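You operate a simulated robot arm through the tools that you are given. There is no shell and no other tool.

You run a simulated robot arm. Do the job below in one go: nothing can be reset, and whatever is moved stays where it is left.

JOB
Put things in order on the top of the blue bench. At the end: the blue relay from the top of the blue bench is in the deep white tray; the grey angle bracket is on the brown small carton (marked "CABLES"); the white packet (marked "BUSHES") from the top of the blue bench stands where the silver gauge block stood; the silver gauge block from the top of the blue bench stands where the grey angle bracket stood; whatever was shut is shut again. Leave all else as you found it, and nothing knocked over. Set down upright: grey angle bracket.

Only the result counts: the job must be done as asked and must still hold three seconds after the hand-in. Knocking over, shifting, dropping, spilling or breaking anything else fails it.

ROBOT AND FRAMES
A 5-joint arm with a two-finger parallel gripper, fixed in place. Base frame: the origin is at the foot of the arm, x ahead of it, y to its left, z up; the work surface is at about z = 0. Lengths are in mm, angles in degrees, forces in N, time in s.
With the tool pointing down near the work surface it reaches from about 260 to 680 mm from the base axis. Its first joint turns from -66.0 to 66.0 degrees. The tool tilts only in the upright plane through the base axis and itself; it spins freely about its own axis. Payload 2.9 kg.
The tool frame sits at the grasp point between the pads (the TCP): z along the fingers, y along the line on which they close. The tips reach 30 mm beyond it. The gripper opens to 110 mm. The fingers are 20 mm wide and 10 mm thick; the gripper's body (48 by 112 mm) begins 55 mm behind the TCP.
Orientation is that of the tool frame in the base frame, as a unit quaternion [x, y, z, w]. With the fingers straight down and closing along the base's y, the tool's x points along the base's -x, its y along +y and its z along -z.

CONTROLS
- The arm moves only by the tool servo_tool. Its argument "targets" is a list of rows, each a list of 7 numbers: the turn, a rotation vector about the tool's x, y, z in degrees, then the shift along the tool's x, y, z in mm, then the gripper command, from -1 (shut) to 1 (fully open), values between in proportion. In form: [[rx, ry, rz, dx, dy, dz, jaw], ...]. A call has 1 to 20 rows; each row is the pose to reach, as a shift and turn from the pose commanded when the call began, along the tool's axes at that moment. Rows are played at 5 a second. More than 50 mm and 8.6 degrees between two rows, or a gripper value outside its range, and nothing of the call is played. A pose out of reach is approached as far as the arm can. The call stops where the force on the tool passes 40 N (or 10 N more than at its start, if that is more) or the arm is blocked; 0.2 s more then pass. Each finger travels about 108 mm/s and halts on what it meets, pressing with about 25 N; the grip force reading is that of the motor and also rises with nothing between the fingers. The clock runs only during rows and for 0.2 s after the last one: add rows that repeat a pose to give the fingers time. It gives the time, the measured TCP pose, the force on the tool (base axes), the opening and the grip force at its end, in the units of the frame above (readings bear some noise), with the torque about the TCP (base axes, N m) and any sound that the robot's microphone picked up.
- Cameras (640 x 400 px; columns grow to the right, rows downward): "scene" is fixed at [37.8, -450.3, 605.8]; the picture's right is [0.78, -0.63, 0.00], its down [-0.34, -0.41, -0.85] and it looks along [0.53, 0.66, -0.53] (base axes); focal length 307 px, centre (320, 200). "wrist" rides on the gripper at [72, 17, -103] in the tool frame; the picture's right is [-0.23, 0.97, 0.00], its down [-0.76, -0.18, -0.62] and it looks along [-0.61, -0.14, 0.78] (tool axes); focal length 222 px, centre (320, 200). There is no depth. A picture from a camera that has moved, and an enlarged one, comes with that camera's place and axes in the base frame and with its lens.
- grab_frame(camera): a new picture of that camera. No time passes.
- close_up(camera, box): a new picture of the part [left, top, right, bottom] of that camera's present view, enlarged. No time passes.
- finish_job(): hands the job in; it is judged then, once.

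Places have to be worked out from the pictures, the camera data and where the tool is seen. Open the gripper and draw the arm clear of the work before you hand the job in, unless the task says otherwise.

The tools are called after ">>>" by a JSON object that holds its "method" and its "body". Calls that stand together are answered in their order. servo_tool: Moves the arm, as the interface text tells. Its arguments: {"type":"object","properties":{"targets":{"type":"array"}},"required":["targets"]} The other tools are called the same way: grab_frame (camera) takes a picture; close_up (camera, box) takes an enlarged picture of a part of a camera's view; finish_job () hands the job in.

At the start:

```text
time: 0.0
tool_pos: [393.7, -8.7, 373.3]
tcp_rot: [0.0, 1.0, 0.0, 0.0]
contact_force: [-0.6, -0.5, 0.8]
torque: [0.0, -0.01, -0.01]
width: 109.7
grip_force: 0.0
```

scene: 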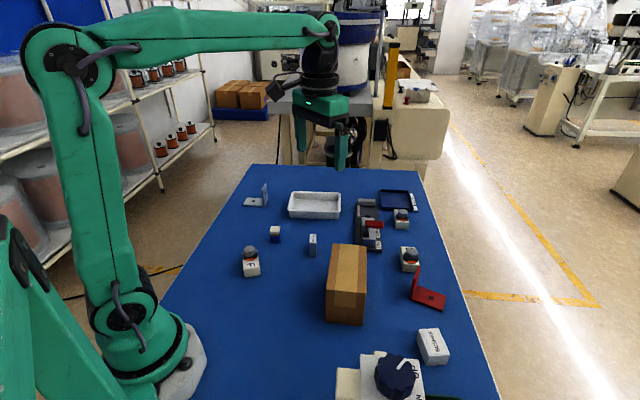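
wrist: 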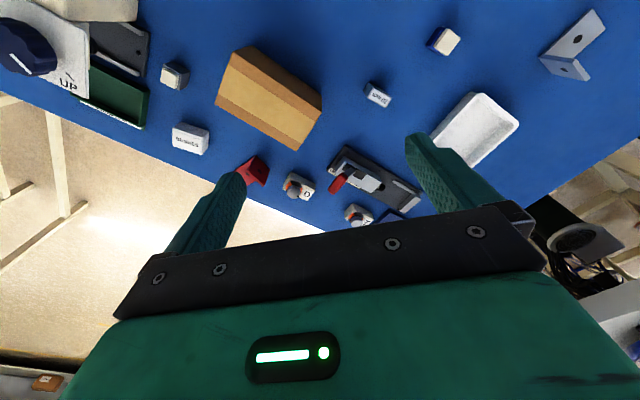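

I start by looking closely at the bench in both cameras to identify each object.

>>> {"method": "close_up", "body": {"camera": "scene", "box": [230, 170, 350, 290]}}

>>> {"method": "close_up", "body": {"camera": "scene", "box": [320, 180, 460, 270]}}

>>> {"method": "close_up", "body": {"camera": "scene", "box": [300, 240, 500, 400]}}

>>> {"method": "close_up", "body": {"camera": "wrist", "box": [0, 0, 340, 212]}}

>>> {"method": "close_up", "body": {"camera": "wrist", "box": [300, 0, 640, 240]}}

```text
3.33 times, centred on (290, 230) of scene
camera zoom: at [37.8, -450.3, 605.8], right [0.78, -0.63, 0.0], down [-0.34, -0.41, -0.85], along [0.53, 0.66, -0.53], focal length 1024 px, centre (420, 100)
```

zoom: 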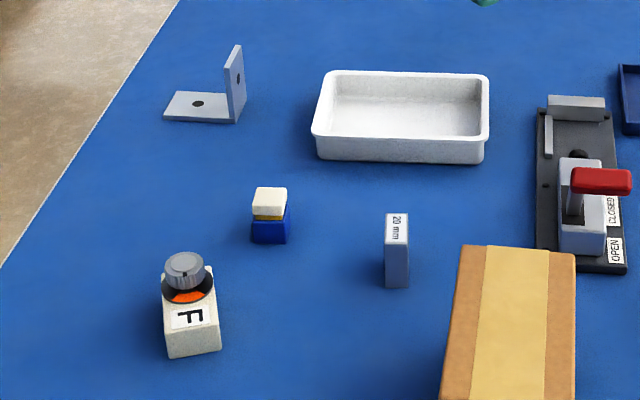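

```text
4.44 times, centred on (390, 225) of scene
camera zoom: at [37.8, -450.3, 605.8], right [0.78, -0.63, 0.0], down [-0.34, -0.41, -0.85], along [0.53, 0.66, -0.53], focal length 1365 px, centre (9, 89)
```

zoom: 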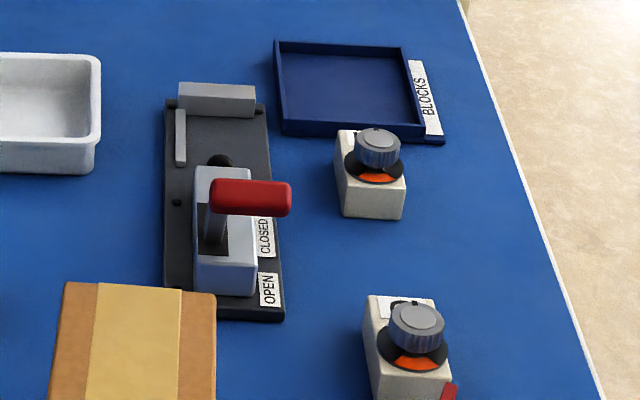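

```text
2.50 times, centred on (400, 320) of scene
camera zoom: at [37.8, -450.3, 605.8], right [0.78, -0.63, 0.0], down [-0.34, -0.41, -0.85], along [0.53, 0.66, -0.53], focal length 768 px, centre (120, -100)
```

zoom: 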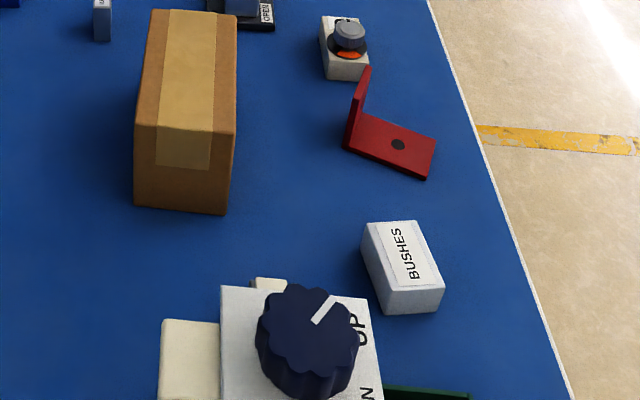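

```text
1.88 times, centred on (170, 106) of wrist
camera zoom: at [321.7, 8.7, 477.4], right [0.23, 0.97, 0.0], down [0.76, -0.18, 0.62], along [0.61, -0.14, -0.78], focal length 418 px, centre (602, 377)
```

zoom: 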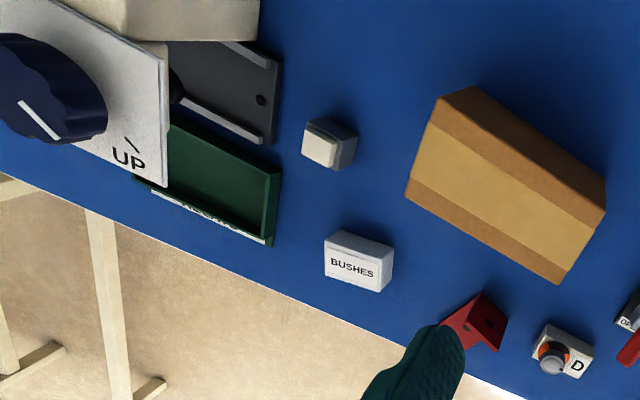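

```text
1.67 times, centred on (470, 120) of wrist
camera zoom: at [321.7, 8.7, 477.4], right [0.23, 0.97, 0.0], down [0.76, -0.18, 0.62], along [0.61, -0.14, -0.78], focal length 370 px, centre (70, 333)
```

zoom: 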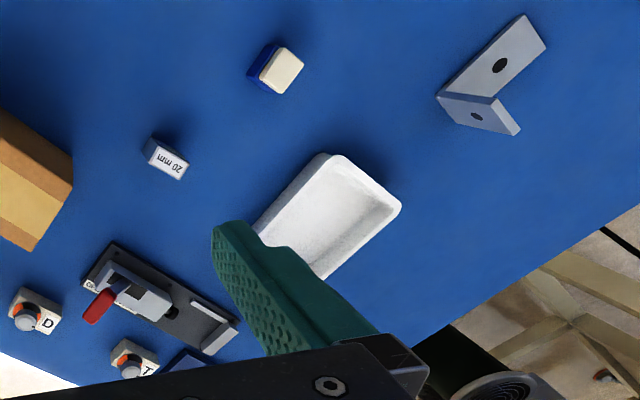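

The wrist and scene views agree that the gauge block is near (449, 91), the relay near (385, 205), the bracket near (450, 440) and the carton near (406, -92), about 110 mm tall. I'll hover to the left at height to see the relay, gauge block and bracket from above.

>>> {"method": "servo_tool", "body": {"targets": [[0, 0, 0, 2, 40, 10, 1], [0, 0, 0, 5, 85, 25, 1], [0, 0, 0, 8, 130, 40, 1], [0, 0, 0, 10, 175, 55, 1], [0, 0, 0, 12, 220, 65, 1], [0, 0, 0, 14, 259, 73, 1], [0, 0, 0, 14, 259, 73, 1]]}}

>>> {"method": "grab_frame", "body": {"camera": "wrist"}}

>>> {"method": "close_up", "body": {"camera": "wrist", "box": [220, 40, 480, 200]}}

```text
time: 1.6
tool_pos: [378.7, 252.8, 299.1]
tcp_rot: [0.001, 1.0, 0.0, 0.001]
contact_force: [-0.2, -0.2, 0.0]
torque: [0.01, 0.0, -0.02]
width: 110.0
grip_force: 0.1
```

```text
taken
camera wrist: at [305.6, 269.7, 403.6], right [0.23, 0.97, 0.0], down [0.76, -0.18, 0.62], along [0.61, -0.14, -0.78], focal length 222 px, centre (320, 200)
```

wrist: 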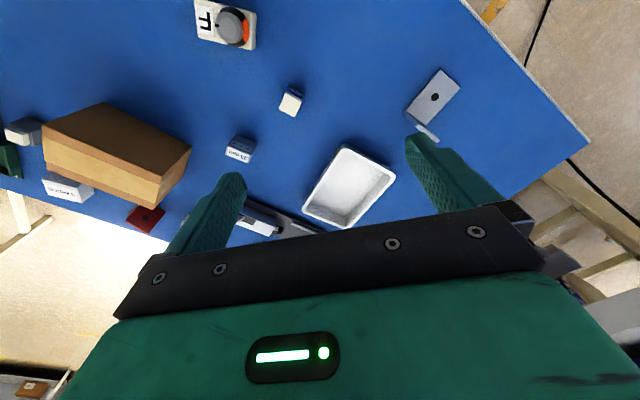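

```text
2.46 times, centred on (350, 120) of wrist
camera zoom: at [305.6, 269.7, 403.6], right [0.23, 0.97, 0.0], down [0.76, -0.18, 0.62], along [0.61, -0.14, -0.78], focal length 547 px, centre (246, 397)
```

zoom: 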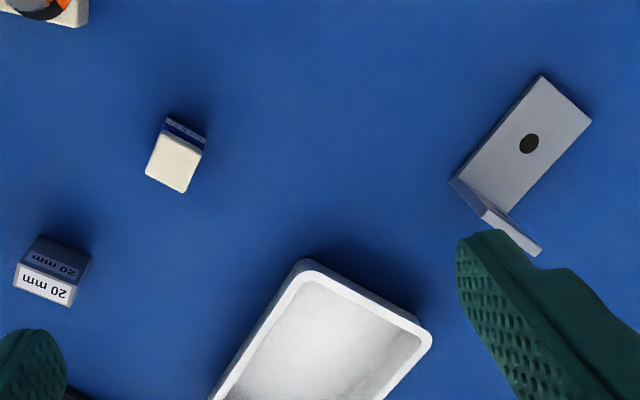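

From the wrist view the relay is centred near (395, 203) with yaw about 48°, the gauge block near (450, 91) with its long axis at about 50°, and the bracket footprint near (450, 430). I'll go above the relay, spin the tool to 47° and look again.

>>> {"method": "servo_tool", "body": {"targets": [[0, 0, -8, -3, -8, 25, 1], [0, 0, -16, -6, -16, 50, 1], [0, 0, -24, -8, -24, 75, 1], [0, 0, -32, -11, -32, 100, 1], [0, 0, -40, -13, -40, 120, 1], [0, 0, -47, -15.3, -47.3, 140.3, 1], [0, 0, -47, -15.3, -47.3, 140.3, 1]]}}

>>> {"method": "grab_frame", "body": {"camera": "wrist"}}

>>> {"method": "close_up", "body": {"camera": "wrist", "box": [240, 60, 400, 160]}}

>>> {"method": "grab_frame", "body": {"camera": "scene"}}

```text
time: 3.2
tool_pos: [394.1, 202.3, 158.9]
tcp_rot: [-0.398, 0.917, 0.001, 0.0]
contact_force: [-0.5, -0.5, 0.6]
torque: [-0.03, 0.03, 0.02]
width: 110.2
grip_force: 0.0
```

```text
taken
camera wrist: at [332.8, 160.9, 264.1], right [-0.56, 0.83, 0.0], down [0.65, 0.44, 0.62], along [0.52, 0.35, -0.78], focal length 222 px, centre (320, 200)
```

wrist: 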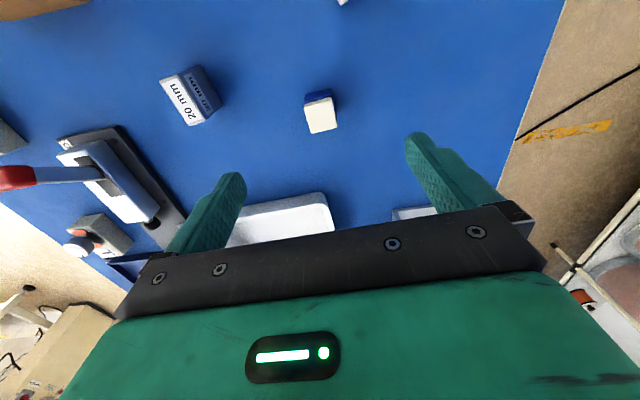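

```text
4.00 times, centred on (320, 110) of wrist
camera zoom: at [332.8, 160.9, 264.1], right [-0.56, 0.83, 0.0], down [0.65, 0.44, 0.62], along [0.52, 0.35, -0.78], focal length 888 px, centre (320, 560)
```

zoom: 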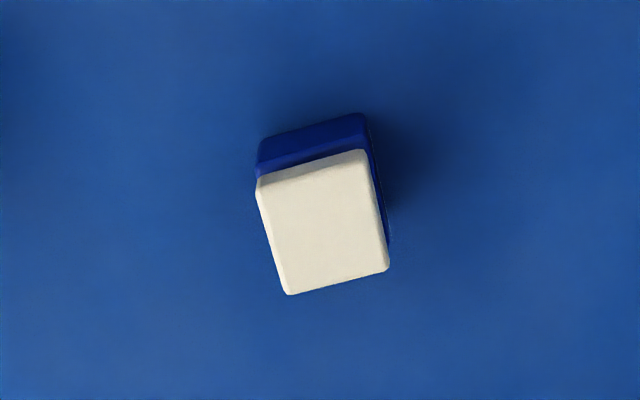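

```text
taken
```

scene: 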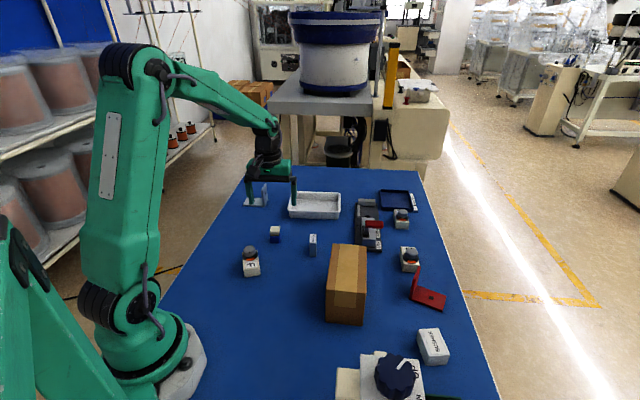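

The relay measures about 26 × 30 × 33 mm, centred at (394.5, 203.5), and the tool is already over it. I descend with open jaws to z ≈ 34 and then close.

>>> {"method": "servo_tool", "body": {"targets": [[0, 0, -1, 0, 0.7, 30, 1], [0, 0, -1, 0, 0.7, 60, 1], [0, 0, -1, 0, 0.7, 85, 1], [0, 0, -1, 0, 0.7, 105, 1], [0, 0, -1, 0, 0.7, 118, 1], [0, 0, -1, 0, 0.7, 126, 1], [0, 0, -1, 0, 0.7, 126, 0.4], [0, 0, -1, 0, 0.7, 126, -0.2], [0, 0, -1, 0, 0.7, 126, -0.6], [0, 0, -1, 0, 0.7, 126, -1], [0, 0, -1, 0, 0.7, 126, -1], [0, 0, -1, 0, 0.7, 126, -1]]}}

>>> {"method": "grab_frame", "body": {"camera": "wrist"}}

```text
time: 5.8
tool_pos: [395.0, 202.8, 34.1]
tcp_rot: [-0.407, 0.913, 0.0, 0.001]
contact_force: [-0.1, 0.2, -0.4]
torque: [-0.01, 0.0, 0.0]
width: 29.0
grip_force: 25.2
```

```text
taken
camera wrist: at [334.2, 161.1, 137.7], right [-0.57, 0.82, 0.0], down [0.64, 0.45, 0.62], along [0.51, 0.36, -0.78], focal length 222 px, centre (320, 200)
```

wrist: 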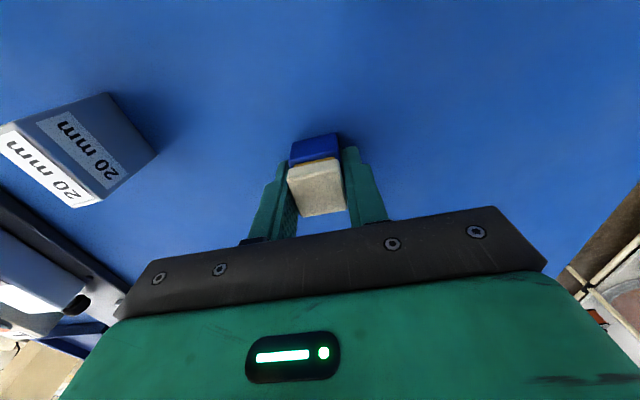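

The relay is held with an opening of 29 mm. I lift straight up, then carry it high over the tray and look down to place it exactly.

>>> {"method": "servo_tool", "body": {"targets": [[0, 0, 0, 0, 0, -15, -1], [0, 0, 0, 0, 0, -45, -1], [0, 0, 0, 0, 0, -80, -1], [0, 0, 0, 0, 0, -115, -1], [0, 0, 0, 0, 0, -146, -1], [0, 0, 0, -30, -17, -146, -1], [0, 0, 0, -60, -35, -146, -1], [0, 0, 0, -90, -52, -146, -1], [0, 0, 0, -120, -69, -146, -1], [0, 0, 0, -145, -84, -146, -1], [0, 0, 0, -164.2, -95, -146, -1], [0, 0, 0, -164.2, -95, -146, -1]]}}

>>> {"method": "grab_frame", "body": {"camera": "wrist"}}

>>> {"method": "grab_frame", "body": {"camera": "scene"}}

```text
time: 8.4
tool_pos: [574.5, 261.8, 180.6]
tcp_rot: [-0.406, 0.914, 0.0, 0.0]
contact_force: [0.8, 0.7, -0.8]
torque: [-0.03, 0.0, 0.01]
width: 29.1
grip_force: 25.0
```

```text
taken
camera wrist: at [514.3, 219.5, 284.2], right [-0.57, 0.82, 0.0], down [0.64, 0.45, 0.62], along [0.51, 0.36, -0.78], focal length 222 px, centre (320, 200)
```

wrist: 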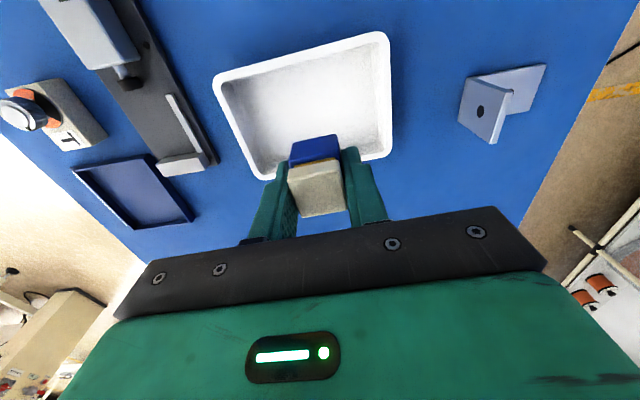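

```text
taken
```

scene: 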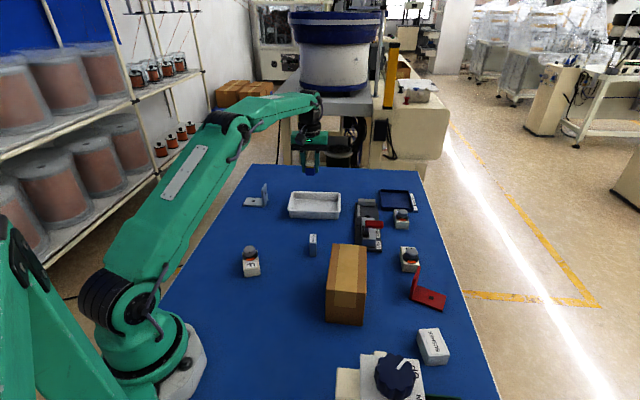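

The tray is centred near (590, 261), about 172 × 124 mm, and the relay hangs well inside its walls. I lower it towards the floor in small steps and check for contact.

>>> {"method": "servo_tool", "body": {"targets": [[0, 0, 0, 0, 0, 35, -1], [0, 0, 0, 0, 0, 70, -1], [0, 0, 0, 0, 0, 100, -1], [0, 0, 0, 0, 0, 120, -1], [0, 0, 0, 0, 0, 130, -1], [0, 0, 0, 0, 0, 136, -1], [0, 0, 0, 0, 0, 139, -1], [0, 0, 0, 0, 0, 141, -1], [0, 0, 0, 0, 0, 141, -1]]}}

>>> {"method": "grab_frame", "body": {"camera": "wrist"}}

>>> {"method": "close_up", "body": {"camera": "scene", "box": [270, 150, 370, 230]}}

```text
time: 10.4
tool_pos: [576.4, 262.4, 39.5]
tcp_rot: [-0.406, 0.914, -0.001, -0.001]
contact_force: [-1.0, -0.1, -0.7]
torque: [-0.01, 0.06, -0.02]
width: 29.1
grip_force: 24.5
```

```text
taken
camera wrist: at [515.1, 220.4, 143.2], right [-0.57, 0.82, 0.0], down [0.64, 0.45, 0.62], along [0.51, 0.36, -0.78], focal length 222 px, centre (320, 200)
```

wrist: 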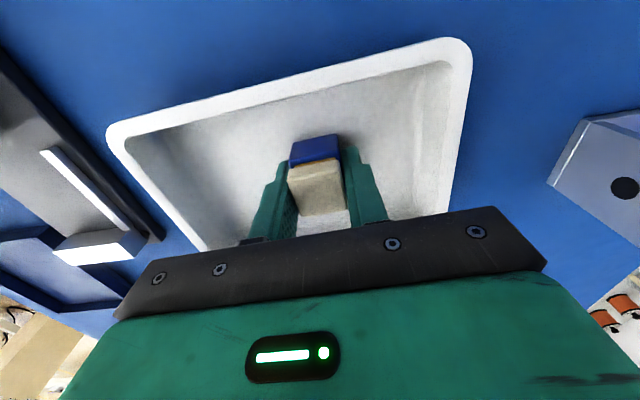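

```text
5.00 times, centred on (320, 190) of scene
camera zoom: at [37.8, -450.3, 605.8], right [0.78, -0.63, 0.0], down [-0.34, -0.41, -0.85], along [0.53, 0.66, -0.53], focal length 1536 px, centre (320, 250)
```

zoom: 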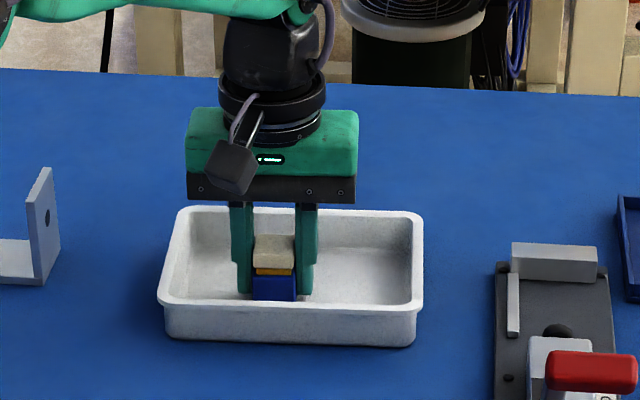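

There is no contact yet at z = 39. I keep lowering in 1 mm steps to seat the relay on the tray floor.

>>> {"method": "servo_tool", "body": {"targets": [[0, 0, 0, 0, 0, 1, -1], [0, 0, 0, 0, 0, 2, -1], [0, 0, 0, 0, 0, 2, -1]]}}

```text
time: 11.2
tool_pos: [576.0, 262.0, 37.4]
tcp_rot: [-0.407, 0.913, 0.0, 0.001]
contact_force: [0.8, 0.3, 2.6]
torque: [0.04, -0.01, 0.0]
width: 29.0
grip_force: 25.2
```

The vertical force rose to 2.6 N, which may be first contact. I go one more millimetre to confirm.

>>> {"method": "servo_tool", "body": {"targets": [[0, 0, 0, 0, 0, 0.7, -1], [0, 0, 0, 0, 0, 0.7, -1]]}}

```text
time: 11.8
tool_pos: [575.9, 261.4, 36.6]
tcp_rot: [-0.406, 0.914, 0.0, 0.0]
contact_force: [-2.0, 0.5, 7.9]
torque: [0.06, 0.1, -0.01]
width: 29.3
grip_force: 25.1
```

Contact is confirmed at 7.9 N. I open the jaws part way, staying inside the tray, then lift straight out.

>>> {"method": "servo_tool", "body": {"targets": [[0, 0, 0, 0, 0, 0, -0.4], [0, 0, 0, 0, 0, 0, -0.2], [0, 0, 0, 0, 0, 0, -0.05], [0, 0, 0, 0, 0, 0, -0.05], [0, 0, 0, 0, 0, -10, -0.05], [0, 0, 0, 0, 0, -35, -0.05], [0, 0, 0, 0, 0, -70, -0.05], [0, 0, 0, 0, 0, -105, -0.05], [0, 0, 0, 0, 0, -135, 0.2], [0, 0, 0, 0, 0, -163, 0.6], [0, 0, 0, 0, 0, -163, 1]]}}

>>> {"method": "grab_frame", "body": {"camera": "wrist"}}

>>> {"method": "close_up", "body": {"camera": "wrist", "box": [420, 40, 580, 160]}}

```text
time: 14.2
tool_pos: [575.9, 261.6, 199.7]
tcp_rot: [-0.407, 0.913, 0.0, 0.0]
contact_force: [0.8, 0.2, 0.8]
torque: [-0.01, 0.06, 0.03]
width: 110.0
grip_force: 0.0
```

```text
taken
camera wrist: at [514.9, 219.4, 303.0], right [-0.57, 0.82, 0.0], down [0.64, 0.45, 0.62], along [0.51, 0.36, -0.78], focal length 222 px, centre (320, 200)
```

wrist: 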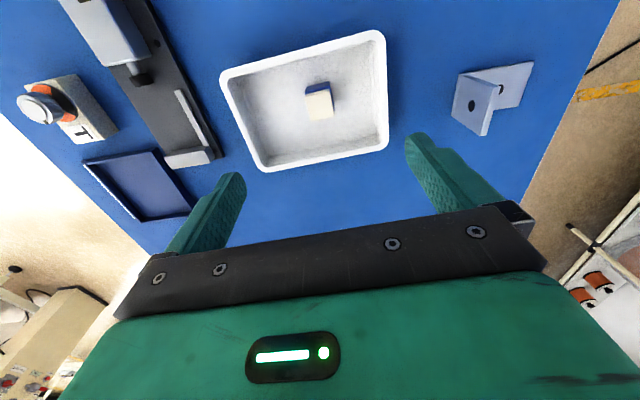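

```text
3.33 times, centred on (500, 100) of wrist
camera zoom: at [514.9, 219.4, 303.0], right [-0.57, 0.82, 0.0], down [0.64, 0.45, 0.62], along [0.51, 0.36, -0.78], focal length 740 px, centre (-280, 533)
```

zoom: 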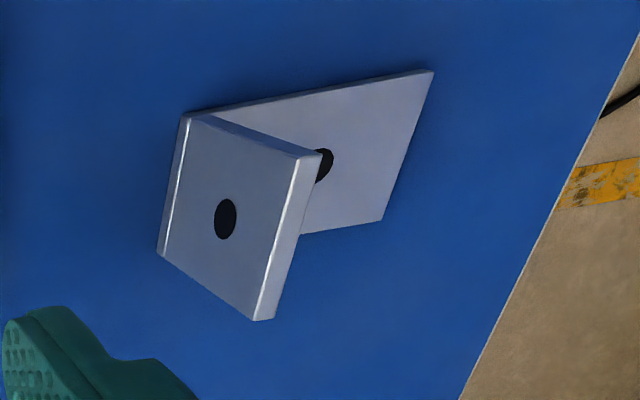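

The relay stands in the tray. The bracket has an 80 × 50 mm base with corners near (403, 441), (437, 478), (459, 385) and (494, 420), so its centre is about (448.5, 430.5). Its upright plate, about 67 mm tall, is at the (476, 402) end. I move above that plate to check alignment.

>>> {"method": "servo_tool", "body": {"targets": [[0, 0, 1, -9, 40, 0, 1], [0, 0, 2, -18, 80, 0, 1], [0, 0, 3, -27, 120, 10, 1], [0, 0, 3.5, -35, 155, 25, 1], [0, 0, 3.5, -37.9, 170, 49, 1], [0, 0, 3.5, -37.9, 170, 49, 1]]}}

>>> {"method": "grab_frame", "body": {"camera": "wrist"}}

>>> {"method": "close_up", "body": {"camera": "wrist", "box": [240, 50, 400, 170]}}

>>> {"method": "close_up", "body": {"camera": "scene", "box": [220, 150, 320, 220]}}

```text
time: 15.6
tool_pos: [474.0, 402.8, 149.8]
tcp_rot: [-0.378, 0.926, 0.0, 0.0]
contact_force: [-0.7, -0.4, 0.3]
torque: [-0.02, -0.02, -0.02]
width: 110.1
grip_force: 0.1
```

```text
taken
camera wrist: at [411.1, 364.7, 254.0], right [-0.52, 0.85, 0.0], down [0.67, 0.41, 0.62], along [0.53, 0.32, -0.78], focal length 222 px, centre (320, 200)
```

wrist: 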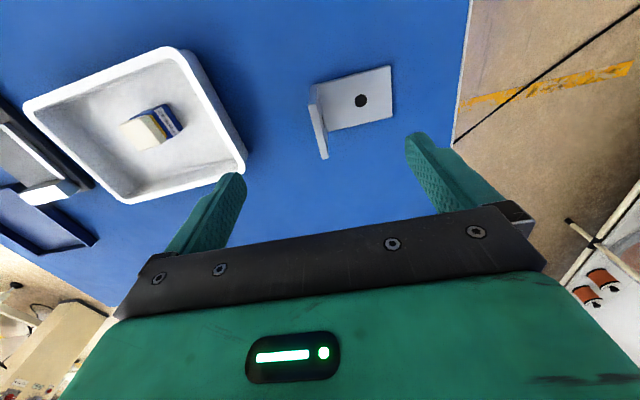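

```text
3.33 times, centred on (320, 110) of wrist
camera zoom: at [411.1, 364.7, 254.0], right [-0.52, 0.85, 0.0], down [0.67, 0.41, 0.62], along [0.53, 0.32, -0.78], focal length 740 px, centre (320, 500)
```

zoom: 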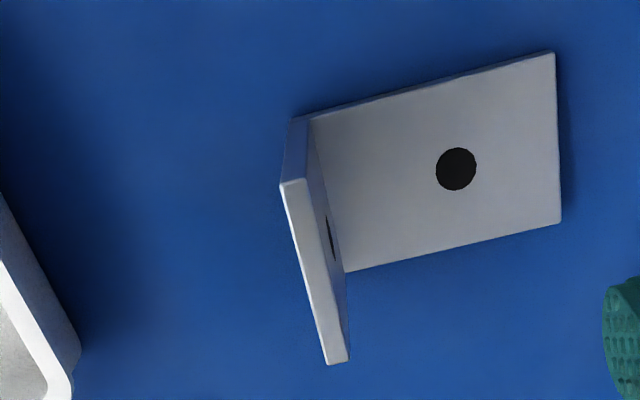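

```text
5.71 times, centred on (270, 185) of scene
camera zoom: at [37.8, -450.3, 605.8], right [0.78, -0.63, 0.0], down [-0.34, -0.41, -0.85], along [0.53, 0.66, -0.53], focal length 1755 px, centre (606, 286)
```

zoom: 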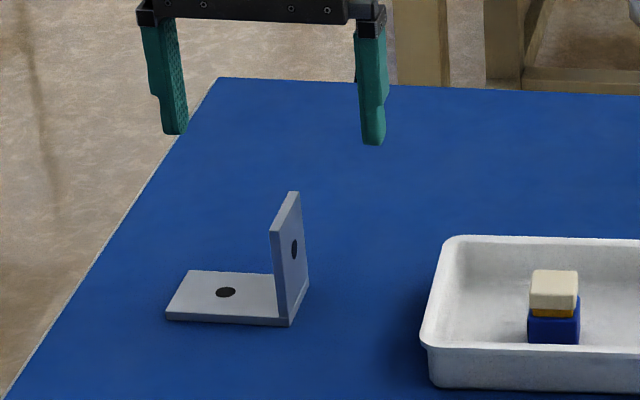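

The upright plate is centred within about 1.5 mm of the tool axis. I narrow the jaws, nudge over, descend to z ≈ 45 so the fingertips stay above the base plate, and close on the upright.

>>> {"method": "servo_tool", "body": {"targets": [[0, 0, 0, 0, -1.4, 15, 0.4], [0, 0, 0, 0, -1.4, 35, 0.1], [0, 0, 0, 0, -1.4, 60, 0.1], [0, 0, 0, 0, -1.4, 80, 0.1], [0, 0, 0, 0, -1.4, 95, 0.1], [0, 0, 0, 0, -1.4, 105, 0.1], [0, 0, 0, 0, -1.4, 105, -0.3], [0, 0, 0, 0, -1.4, 105, -0.6], [0, 0, 0, 0, -1.4, 105, -1], [0, 0, 0, 0, -1.4, 105, -1], [0, 0, 0, 0, -1.4, 105, -1]]}}

>>> {"method": "grab_frame", "body": {"camera": "wrist"}}

>>> {"method": "close_up", "body": {"camera": "scene", "box": [220, 150, 320, 220]}}

```text
time: 18.0
tool_pos: [475.6, 400.9, 46.5]
tcp_rot: [-0.379, 0.925, 0.0, 0.001]
contact_force: [0.4, 0.6, -0.2]
torque: [0.0, -0.02, 0.04]
width: 6.6
grip_force: 25.1
```

```text
taken
camera wrist: at [412.3, 362.7, 150.0], right [-0.52, 0.85, 0.0], down [0.67, 0.41, 0.62], along [0.53, 0.32, -0.78], focal length 222 px, centre (320, 200)
```

wrist: 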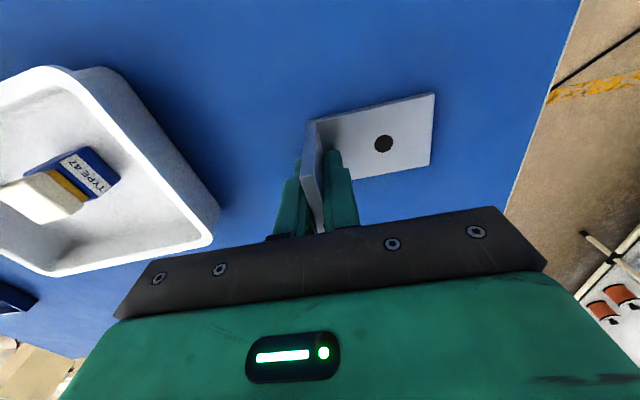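

```text
5.71 times, centred on (270, 185) of scene
camera zoom: at [37.8, -450.3, 605.8], right [0.78, -0.63, 0.0], down [-0.34, -0.41, -0.85], along [0.53, 0.66, -0.53], focal length 1755 px, centre (606, 286)
```

zoom: 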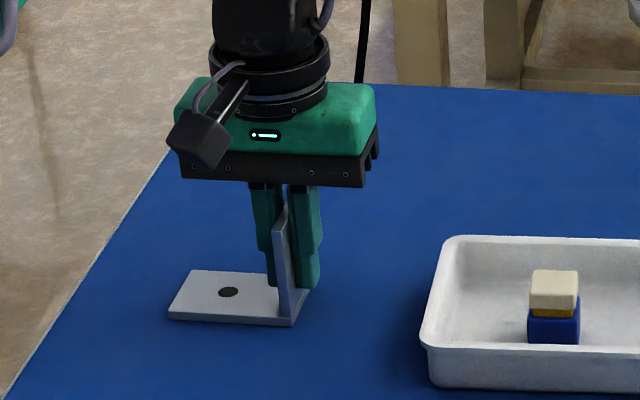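

The bracket's upright is gripped (6.6 mm plate). I lift straight up slowly and check the hold.

>>> {"method": "servo_tool", "body": {"targets": [[0, 0, 0, 0, 0, -5, -1], [0, 0, 0, 0, 0, -15, -1], [0, 0, 0, 0, 0, -40, -1], [0, 0, 0, 0, 0, -70, -1], [0, 0, 0, 0, 0, -100, -1], [0, 0, 0, 0, 0, -130, -1], [0, 0, 0, 0, 0, -160, -1], [0, 0, 0, 0, 0, -185, -1], [0, 0, 0, 0, 0, -185, -1]]}}

>>> {"method": "grab_frame", "body": {"camera": "wrist"}}

>>> {"method": "close_up", "body": {"camera": "scene", "box": [220, 80, 340, 220]}}

```text
time: 20.0
tool_pos: [475.2, 401.4, 230.8]
tcp_rot: [-0.379, 0.925, 0.0, 0.0]
contact_force: [-0.6, 0.4, -1.2]
torque: [0.0, 0.0, -0.01]
width: 6.9
grip_force: 24.9
```

```text
taken
camera wrist: at [411.2, 364.1, 334.8], right [-0.52, 0.85, 0.0], down [0.67, 0.41, 0.62], along [0.53, 0.32, -0.78], focal length 222 px, centre (320, 200)
```

wrist: 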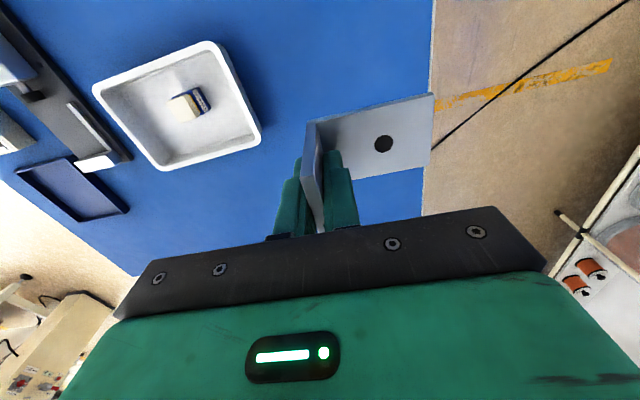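

```text
2.86 times, centred on (280, 150) of scene
camera zoom: at [37.8, -450.3, 605.8], right [0.78, -0.63, 0.0], down [-0.34, -0.41, -0.85], along [0.53, 0.66, -0.53], focal length 878 px, centre (434, 343)
```

zoom: 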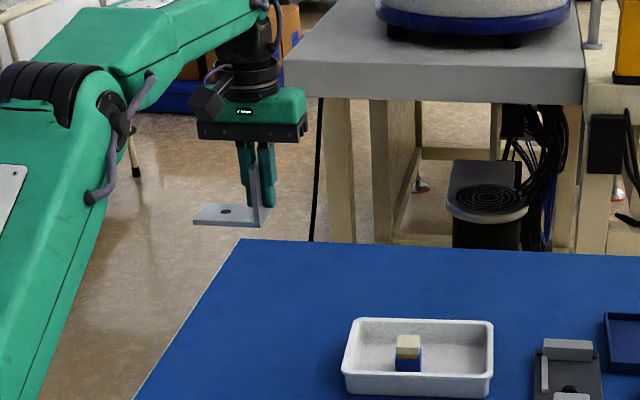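

The bracket is held level, unchanged in the hand. Next is the carton, with top centre about (406.5, -92.3) and long axis at about 43.5°. I carry the bracket there high, spinning it so its 80 mm length lies along the carton's long axis.

>>> {"method": "servo_tool", "body": {"targets": [[0, 0, 5.7, 27, -19, -5, -1], [0, 0, 11.4, 54.1, -38.1, -10, -1], [0, 0, 17.1, 81.1, -57.1, -15, -1], [0, 0, 22.75, 108.2, -76.2, -20, -1], [0, 0, 28.4, 135.2, -95.2, -20, -1], [0, 0, 34.1, 162.3, -114.2, -20, -1], [0, 0, 39.8, 189.3, -133.3, -20, -1], [0, 0, 45.5, 216.4, -152.3, -20, -1], [0, 0, 51.2, 243.4, -171.3, -20, -1], [0, 0, 56.9, 270.4, -190.4, -20, -1], [0, 0, 62.6, 297.5, -209.4, -20, -1], [0, 0, 68.25, 324.5, -228.5, -20, -1], [0, 0, 73.9, 351.6, -247.5, -20, -1], [0, 0, 79.6, 378.6, -266.5, -20, -1], [0, 0, 85.3, 405.7, -285.6, -20, -1], [0, 0, 91, 432.7, -304.6, -20, -1], [0, 0, 91, 432.7, -304.6, -20, -1]]}}

>>> {"method": "grab_frame", "body": {"camera": "wrist"}}

>>> {"method": "grab_frame", "body": {"camera": "scene"}}

```text
time: 23.6
tool_pos: [379.4, -118.8, 251.2]
tcp_rot: [0.395, 0.919, 0.0, 0.0]
contact_force: [0.0, 0.3, -1.5]
torque: [-0.04, 0.0, 0.03]
width: 6.8
grip_force: 24.8
```

```text
taken
camera wrist: at [342.9, -53.9, 354.8], right [0.86, 0.5, 0.0], down [0.39, -0.68, 0.62], along [0.31, -0.54, -0.78], focal length 222 px, centre (320, 200)
```

wrist: 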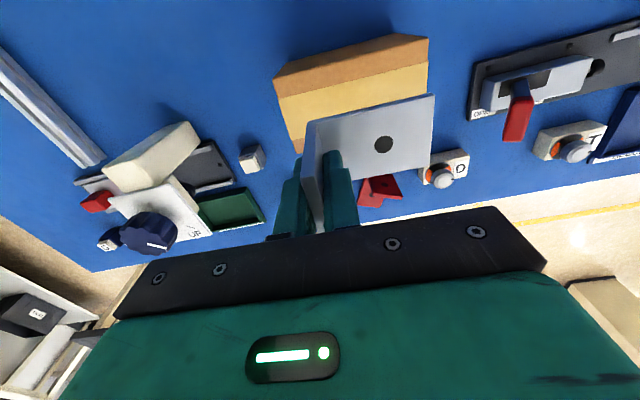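

```text
taken
```

scene: 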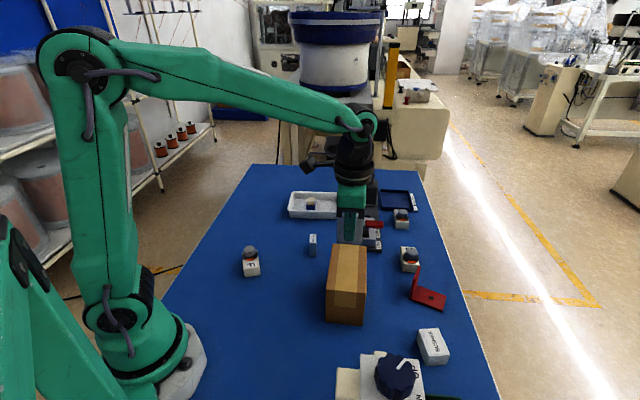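

I zoom in to check the carton's top edges against the held bracket, and look for its label.

>>> {"method": "close_up", "body": {"camera": "wrist", "box": [250, 20, 450, 160]}}

>>> {"method": "close_up", "body": {"camera": "scene", "box": [290, 180, 420, 340]}}

>>> {"method": "close_up", "body": {"camera": "wrist", "box": [60, 100, 280, 260]}}

```text
2.86 times, centred on (350, 90) of wrist
camera zoom: at [342.9, -53.9, 354.8], right [0.86, 0.5, 0.0], down [0.39, -0.68, 0.62], along [0.31, -0.54, -0.78], focal length 635 px, centre (234, 514)
```

zoom: 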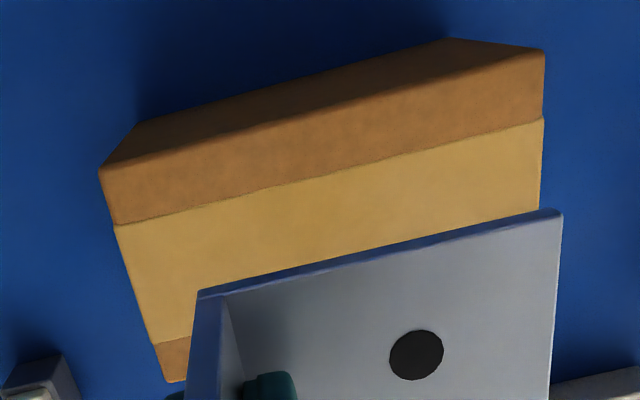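

```text
2.50 times, centred on (355, 260) of scene
camera zoom: at [37.8, -450.3, 605.8], right [0.78, -0.63, 0.0], down [-0.34, -0.41, -0.85], along [0.53, 0.66, -0.53], focal length 768 px, centre (232, 50)
```

zoom: 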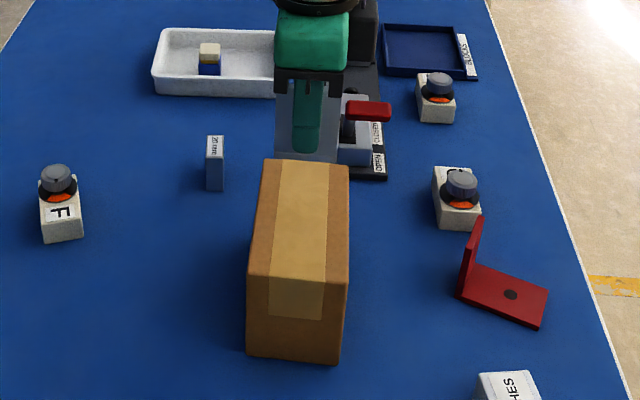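

```text
2.50 times, centred on (170, 180) of wrist
camera zoom: at [342.9, -53.9, 354.8], right [0.86, 0.5, 0.0], down [0.39, -0.68, 0.62], along [0.31, -0.54, -0.78], focal length 555 px, centre (695, 250)
```

zoom: 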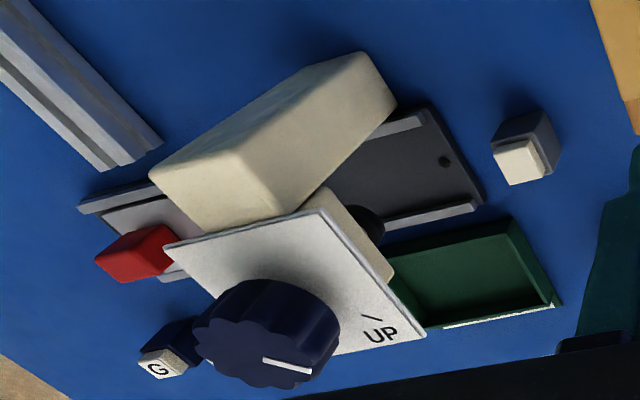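

The carton's top corners agree with earlier estimates, centre about (406, -93), and the bracket base lies parallel over it. I lower towards the top at about 111 mm, finishing in small steps.

>>> {"method": "servo_tool", "body": {"targets": [[0, 0, 0, 0, 0, 25, -1], [0, 0, 0, 0, 0, 50, -1], [0, 0, 0, 0, 0, 70, -1], [0, 0, 0, 0, 0, 80, -1], [0, 0, 0, 0, 0, 86, -1], [0, 0, 0, 0, 0, 86, -1]]}}

>>> {"method": "close_up", "body": {"camera": "scene", "box": [290, 180, 420, 340]}}

>>> {"method": "grab_frame", "body": {"camera": "wrist"}}

```text
time: 25.0
tool_pos: [379.4, -116.4, 164.0]
tcp_rot: [0.395, 0.919, 0.0, 0.0]
contact_force: [-0.4, -0.5, -1.6]
torque: [0.02, 0.02, -0.03]
width: 6.6
grip_force: 24.9
```

```text
2.50 times, centred on (355, 260) of scene
camera zoom: at [37.8, -450.3, 605.8], right [0.78, -0.63, 0.0], down [-0.34, -0.41, -0.85], along [0.53, 0.66, -0.53], focal length 768 px, centre (232, 50)
```

zoom: 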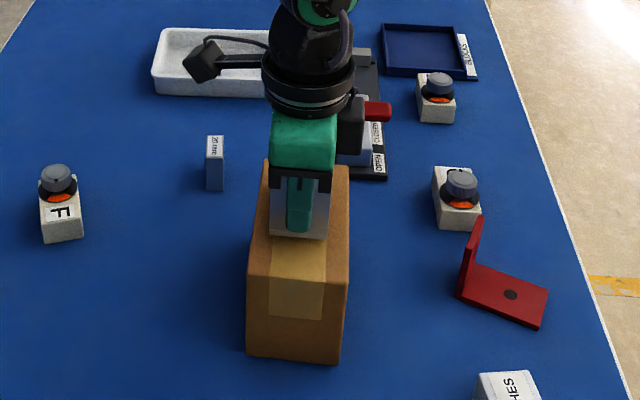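

```text
taken
camera wrist: at [342.3, -52.2, 268.2], right [0.86, 0.51, 0.0], down [0.4, -0.67, 0.62], along [0.32, -0.54, -0.78], focal length 222 px, centre (320, 200)
```

wrist: 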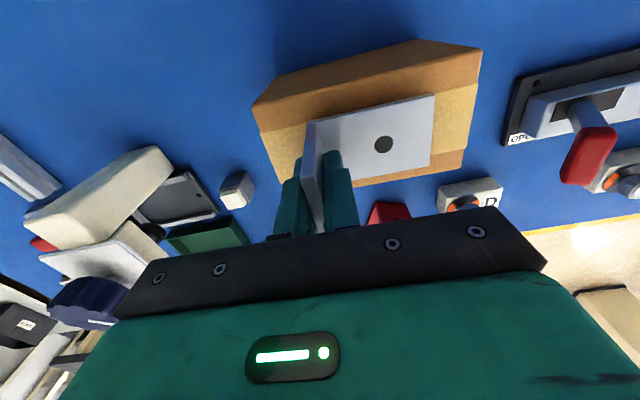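

The bracket is well centred over the carton top with a few millimetres left. I lower in 1–2 mm steps.

>>> {"method": "servo_tool", "body": {"targets": [[0, 0, 0, 0, 0, 2, -1], [0, 0, 0, 0, 0, 4, -1], [0, 0, 0, 0, 0, 5, -1], [0, 0, 0, 0, 0, 5, -1]]}}

```text
time: 26.0
tool_pos: [379.7, -118.2, 159.2]
tcp_rot: [0.395, 0.919, 0.0, 0.0]
contact_force: [1.2, -0.4, -2.4]
torque: [-0.04, 0.03, -0.03]
width: 6.8
grip_force: 24.9
```

There is still no contact at z = 159.2, so I continue slowly.

>>> {"method": "servo_tool", "body": {"targets": [[0, 0, 0, 0, 0, 1, -1], [0, 0, 0, 0, 0, 2, -1], [0, 0, 0, 0, 0, 2, -1]]}}

```text
time: 26.8
tool_pos: [379.7, -118.1, 157.9]
tcp_rot: [0.395, 0.919, 0.0, 0.0]
contact_force: [-0.4, 0.7, -1.7]
torque: [-0.02, 0.01, -0.01]
width: 6.8
grip_force: 25.4
```

>>> {"method": "servo_tool", "body": {"targets": [[0, 0, 0, 0, 0, 1, -1], [0, 0, 0, 0, 0, 1, -1]]}}

>>> {"method": "close_up", "body": {"camera": "scene", "box": [320, 210, 390, 270]}}

```text
time: 27.4
tool_pos: [381.4, -117.4, 156.2]
tcp_rot: [0.395, 0.919, 0.001, 0.0]
contact_force: [0.5, -0.3, -0.7]
torque: [-0.01, 0.03, 0.0]
width: 6.9
grip_force: 25.1
```

```text
6.67 times, centred on (355, 240) of scene
camera zoom: at [37.8, -450.3, 605.8], right [0.78, -0.63, 0.0], down [-0.34, -0.41, -0.85], along [0.53, 0.66, -0.53], focal length 2048 px, centre (87, -67)
```

zoom: 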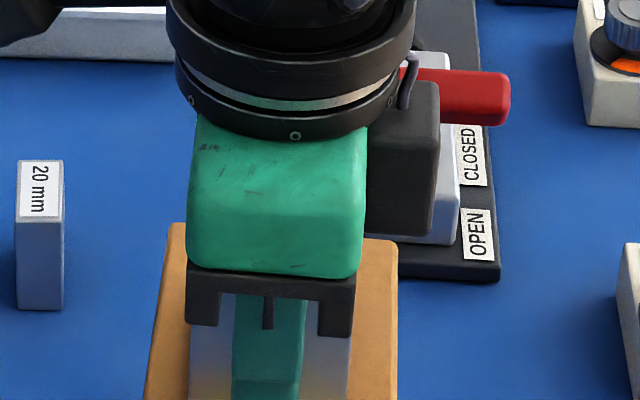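

The readings show no load yet, so contact should be within a millimetre or two. I continue in 0.7 mm steps.

>>> {"method": "servo_tool", "body": {"targets": [[0, 0, 0, 0, 0, 0.7, -1], [0, 0, 0, 0, 0, 1.4, -1], [0, 0, 0, 0, 0, 1.4, -1]]}}

```text
time: 28.2
tool_pos: [382.4, -118.2, 155.7]
tcp_rot: [0.395, 0.919, 0.0, 0.001]
contact_force: [-3.4, 2.2, 15.3]
torque: [0.15, 0.11, 0.02]
width: 6.7
grip_force: 25.0
```

Contact is made at 15 N, so the bracket is seated. I ease up a little to relieve the load, open the jaws gently, and lift clear.

>>> {"method": "servo_tool", "body": {"targets": [[0, 0, 0, 0, 0, -0.5, -1], [0, 0, 0, 0, 0, -0.5, -0.8], [0, 0, 0, 0, 0, -0.5, -0.6], [0, 0, 0, 0, 0, -0.5, -0.4], [0, 0, 0, 0, 0, -0.5, -0.3], [0, 0, 0, 0, 0, -0.5, -0.3], [0, 0, 0, 0, 0, -10, -0.3], [0, 0, 0, 0, 0, -30, -0.3], [0, 0, 0, 0, 0, -60, -0.3], [0, 0, 0, 0, 0, -95, -0.3], [0, 0, 0, 0, 0, -125, 0], [0, 0, 0, 0, 0, -145, 0.5], [0, 0, 0, 0, 0, -145, 1]]}}

>>> {"method": "grab_frame", "body": {"camera": "wrist"}}

>>> {"method": "close_up", "body": {"camera": "scene", "box": [290, 180, 420, 340]}}

```text
time: 31.0
tool_pos: [380.2, -118.8, 299.8]
tcp_rot: [0.395, 0.919, 0.0, 0.0]
contact_force: [0.6, 0.1, -0.4]
torque: [0.01, -0.02, 0.0]
width: 109.9
grip_force: 0.0
```

```text
taken
camera wrist: at [342.8, -53.5, 403.8], right [0.86, 0.51, 0.0], down [0.4, -0.67, 0.62], along [0.31, -0.54, -0.78], focal length 222 px, centre (320, 200)
```

wrist: 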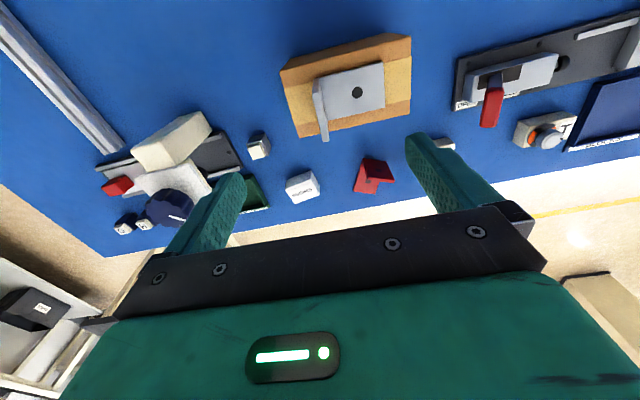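

```text
2.50 times, centred on (355, 260) of scene
camera zoom: at [37.8, -450.3, 605.8], right [0.78, -0.63, 0.0], down [-0.34, -0.41, -0.85], along [0.53, 0.66, -0.53], focal length 768 px, centre (232, 50)
```

zoom: 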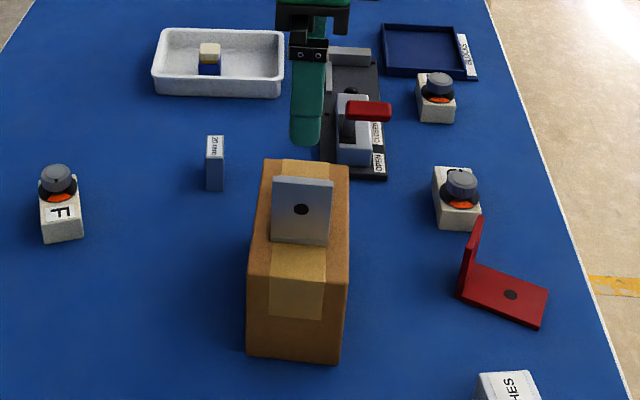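

The bracket stands upright near the middle of the carton top. Next I move above the gauge block with the tool spun to 47° and measure its exact place before moving it.

>>> {"method": "servo_tool", "body": {"targets": [[0, 0, -7.8, 8.6, 16.2, 0, 1], [0, 0, -15.6, 17.1, 32.4, 0, 1], [0, 0, -23.4, 25.7, 48.7, 0, 1], [0, 0, -31.2, 34.2, 64.9, 0, 1], [0, 0, -39, 42.8, 81.1, 0, 1], [0, 0, -46.8, 51.4, 97.4, 0, 1], [0, 0, -54.6, 59.9, 113.6, 0, 1], [0, 0, -62.4, 68.5, 129.8, 0, 1], [0, 0, -70.2, 77, 146, 0, 1], [0, 0, -78, 85.6, 162.3, 0, 1], [0, 0, -85.8, 94.2, 178.5, 0, 1], [0, 0, -93.5, 102.7, 194.7, 0, 1], [0, 0, -93.5, 102.7, 194.7, 45, 1], [0, 0, -93.5, 102.7, 194.7, 90, 1], [0, 0, -93.5, 102.7, 194.7, 120, 1], [0, 0, -93.5, 102.7, 194.7, 120, 1]]}}

>>> {"method": "grab_frame", "body": {"camera": "wrist"}}

>>> {"method": "close_up", "body": {"camera": "wrist", "box": [240, 50, 400, 170]}}

```text
time: 34.4
tool_pos: [450.1, 92.1, 178.6]
tcp_rot: [-0.399, 0.917, -0.001, 0.0]
contact_force: [-0.1, 0.8, -0.2]
torque: [-0.01, -0.03, -0.02]
width: 109.9
grip_force: 0.1
```

```text
taken
camera wrist: at [389.4, 50.8, 283.7], right [-0.56, 0.83, 0.0], down [0.65, 0.44, 0.62], along [0.52, 0.35, -0.78], focal length 222 px, centre (320, 200)
```

wrist: 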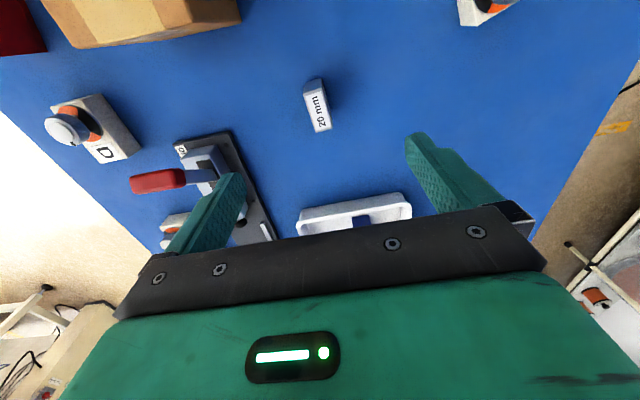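

```text
3.33 times, centred on (320, 110) of wrist
camera zoom: at [389.4, 50.8, 283.7], right [-0.56, 0.83, 0.0], down [0.65, 0.44, 0.62], along [0.52, 0.35, -0.78], focal length 740 px, centre (320, 500)
```

zoom: 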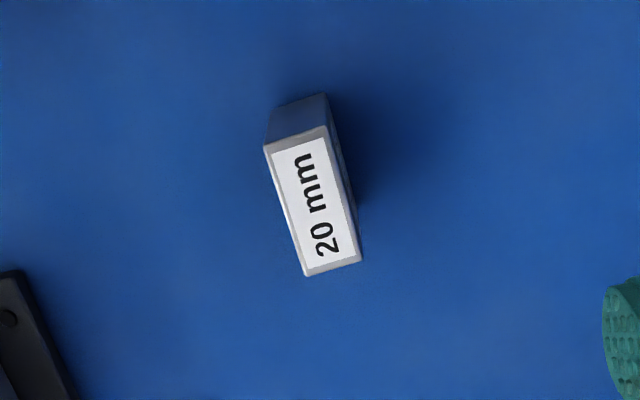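

The gauge block measures about 40 × 19 × 50 mm, centred at about (449.8, 88.5) with its long axis at about 51°. I align the tool to θ = 51°, descend to z = 36 and grip across the narrow faces.

>>> {"method": "servo_tool", "body": {"targets": [[0, 0, -4, 2.3, -1.2, 30, 0.5], [0, 0, -4, 2.3, -1.2, 65, 0.1], [0, 0, -4, 2.3, -1.2, 95, 0.1], [0, 0, -4, 2.3, -1.2, 120, 0.1], [0, 0, -4, 2.3, -1.2, 135, 0.1], [0, 0, -4, 2.3, -1.2, 143.9, 0.1], [0, 0, -4, 2.3, -1.2, 143.9, -0.3], [0, 0, -4, 2.3, -1.2, 143.9, -0.6], [0, 0, -4, 2.3, -1.2, 143.9, -1], [0, 0, -4, 2.3, -1.2, 143.9, -1], [0, 0, -4, 2.3, -1.2, 143.9, -1]]}}

>>> {"method": "grab_frame", "body": {"camera": "wrist"}}

>>> {"method": "close_up", "body": {"camera": "scene", "box": [270, 200, 350, 270]}}

```text
time: 36.8
tool_pos: [449.9, 88.2, 35.9]
tcp_rot: [-0.431, 0.903, 0.0, 0.0]
contact_force: [0.3, -0.6, -0.1]
torque: [-0.01, -0.01, -0.02]
width: 19.4
grip_force: 24.8
```

```text
taken
camera wrist: at [391.2, 43.6, 140.0], right [-0.61, 0.79, 0.0], down [0.62, 0.48, 0.62], along [0.49, 0.38, -0.78], focal length 222 px, centre (320, 200)
```

wrist: 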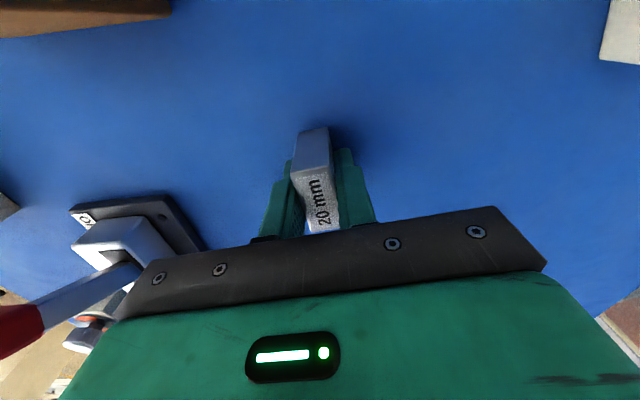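

```text
5.71 times, centred on (310, 235) of scene
camera zoom: at [37.8, -450.3, 605.8], right [0.78, -0.63, 0.0], down [-0.34, -0.41, -0.85], along [0.53, 0.66, -0.53], focal length 1755 px, centre (377, 0)
```

zoom: 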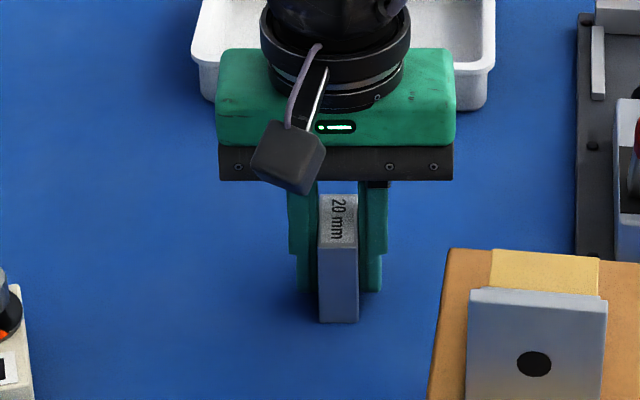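

The gauge block is gripped at 19.4 mm, and its original centre is about (449, 88). I lift it and carry it over the bracket's old spot, centre about (450, 428).

>>> {"method": "servo_tool", "body": {"targets": [[0, 0, 0, 0, 0, -10, -1], [0, 0, 0, 0, 0, -40, -1], [0, 0, 0, 0, 0, -80, -1], [0, 0, 0, 0, 0, -124, -1], [0, 0, 0, -29.5, 23.6, -124, -1], [0, 0, 0, -59, 47.3, -124, -1], [0, 0, 0, -88.4, 70.9, -124, -1], [0, 0, 0, -117.9, 94.5, -124, -1], [0, 0, 0, -147.4, 118.2, -124, -1], [0, 0, 0, -176.9, 141.8, -124, -1], [0, 0, 0, -206.3, 165.4, -124, -1], [0, 0, 0, -235.8, 189.1, -124, -1], [0, 0, 0, -265.3, 212.7, -124, -1], [0, 0, 0, -265.3, 212.7, -124, -1]]}}

>>> {"method": "grab_frame", "body": {"camera": "wrist"}}

>>> {"method": "close_up", "body": {"camera": "scene", "box": [220, 120, 340, 220]}}

```text
time: 39.8
tool_pos: [451.7, 427.6, 159.6]
tcp_rot: [-0.431, 0.902, -0.001, 0.0]
contact_force: [-0.4, -0.2, -1.4]
torque: [0.03, 0.02, 0.04]
width: 19.2
grip_force: 25.1
```

```text
taken
camera wrist: at [393.7, 382.9, 263.7], right [-0.61, 0.79, 0.0], down [0.62, 0.48, 0.62], along [0.49, 0.38, -0.78], focal length 222 px, centre (320, 200)
```

wrist: 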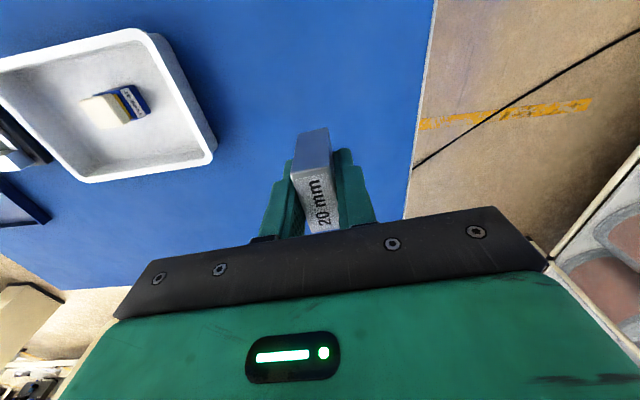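

```text
4.00 times, centred on (280, 170) of scene
camera zoom: at [37.9, -450.3, 605.8], right [0.78, -0.63, 0.0], down [-0.34, -0.41, -0.85], along [0.53, 0.66, -0.53], focal length 1229 px, centre (480, 320)
```

zoom: 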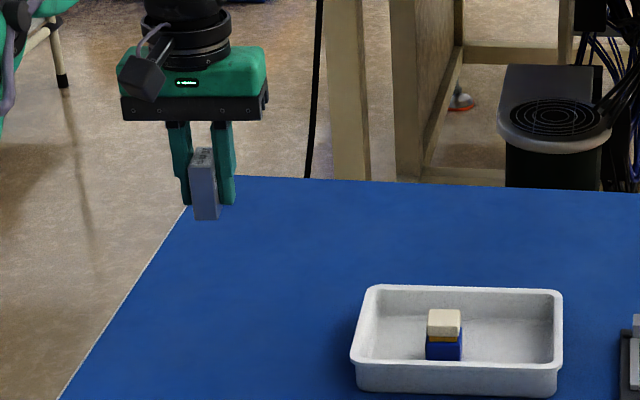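

The block hangs upright over the spot. I lower to just above the bench and then settle in small steps.

>>> {"method": "servo_tool", "body": {"targets": [[0, 0, 0, 0, 0, 35, -1], [0, 0, 0, 0, 0, 70, -1], [0, 0, 0, 0, 0, 95, -1], [0, 0, 0, 0, 0, 110, -1], [0, 0, 0, 0, 0, 118, -1], [0, 0, 0, 0, 0, 122, -1], [0, 0, 0, 0, 0, 123.5, -1], [0, 0, 0, 0, 0, 123.5, -1]]}}

```text
time: 41.6
tool_pos: [452.6, 427.3, 36.1]
tcp_rot: [-0.43, 0.903, 0.0, -0.001]
contact_force: [1.4, 0.2, -0.3]
torque: [0.03, 0.0, -0.02]
width: 19.7
grip_force: 25.1
```

There is no load yet at z = 36.5 commanded. I step down by half-millimetres until the contact force shows.

>>> {"method": "servo_tool", "body": {"targets": [[0, 0, 0, 0, 0, 0.5, -1], [0, 0, 0, 0, 0, 1.0, -1], [0, 0, 0, 0, 0, 1.0, -1]]}}

```text
time: 42.4
tool_pos: [452.4, 427.3, 35.3]
tcp_rot: [-0.43, 0.903, 0.0, 0.0]
contact_force: [-0.7, -2.4, 6.0]
torque: [-0.12, 0.13, 0.03]
width: 19.7
grip_force: 24.6
```

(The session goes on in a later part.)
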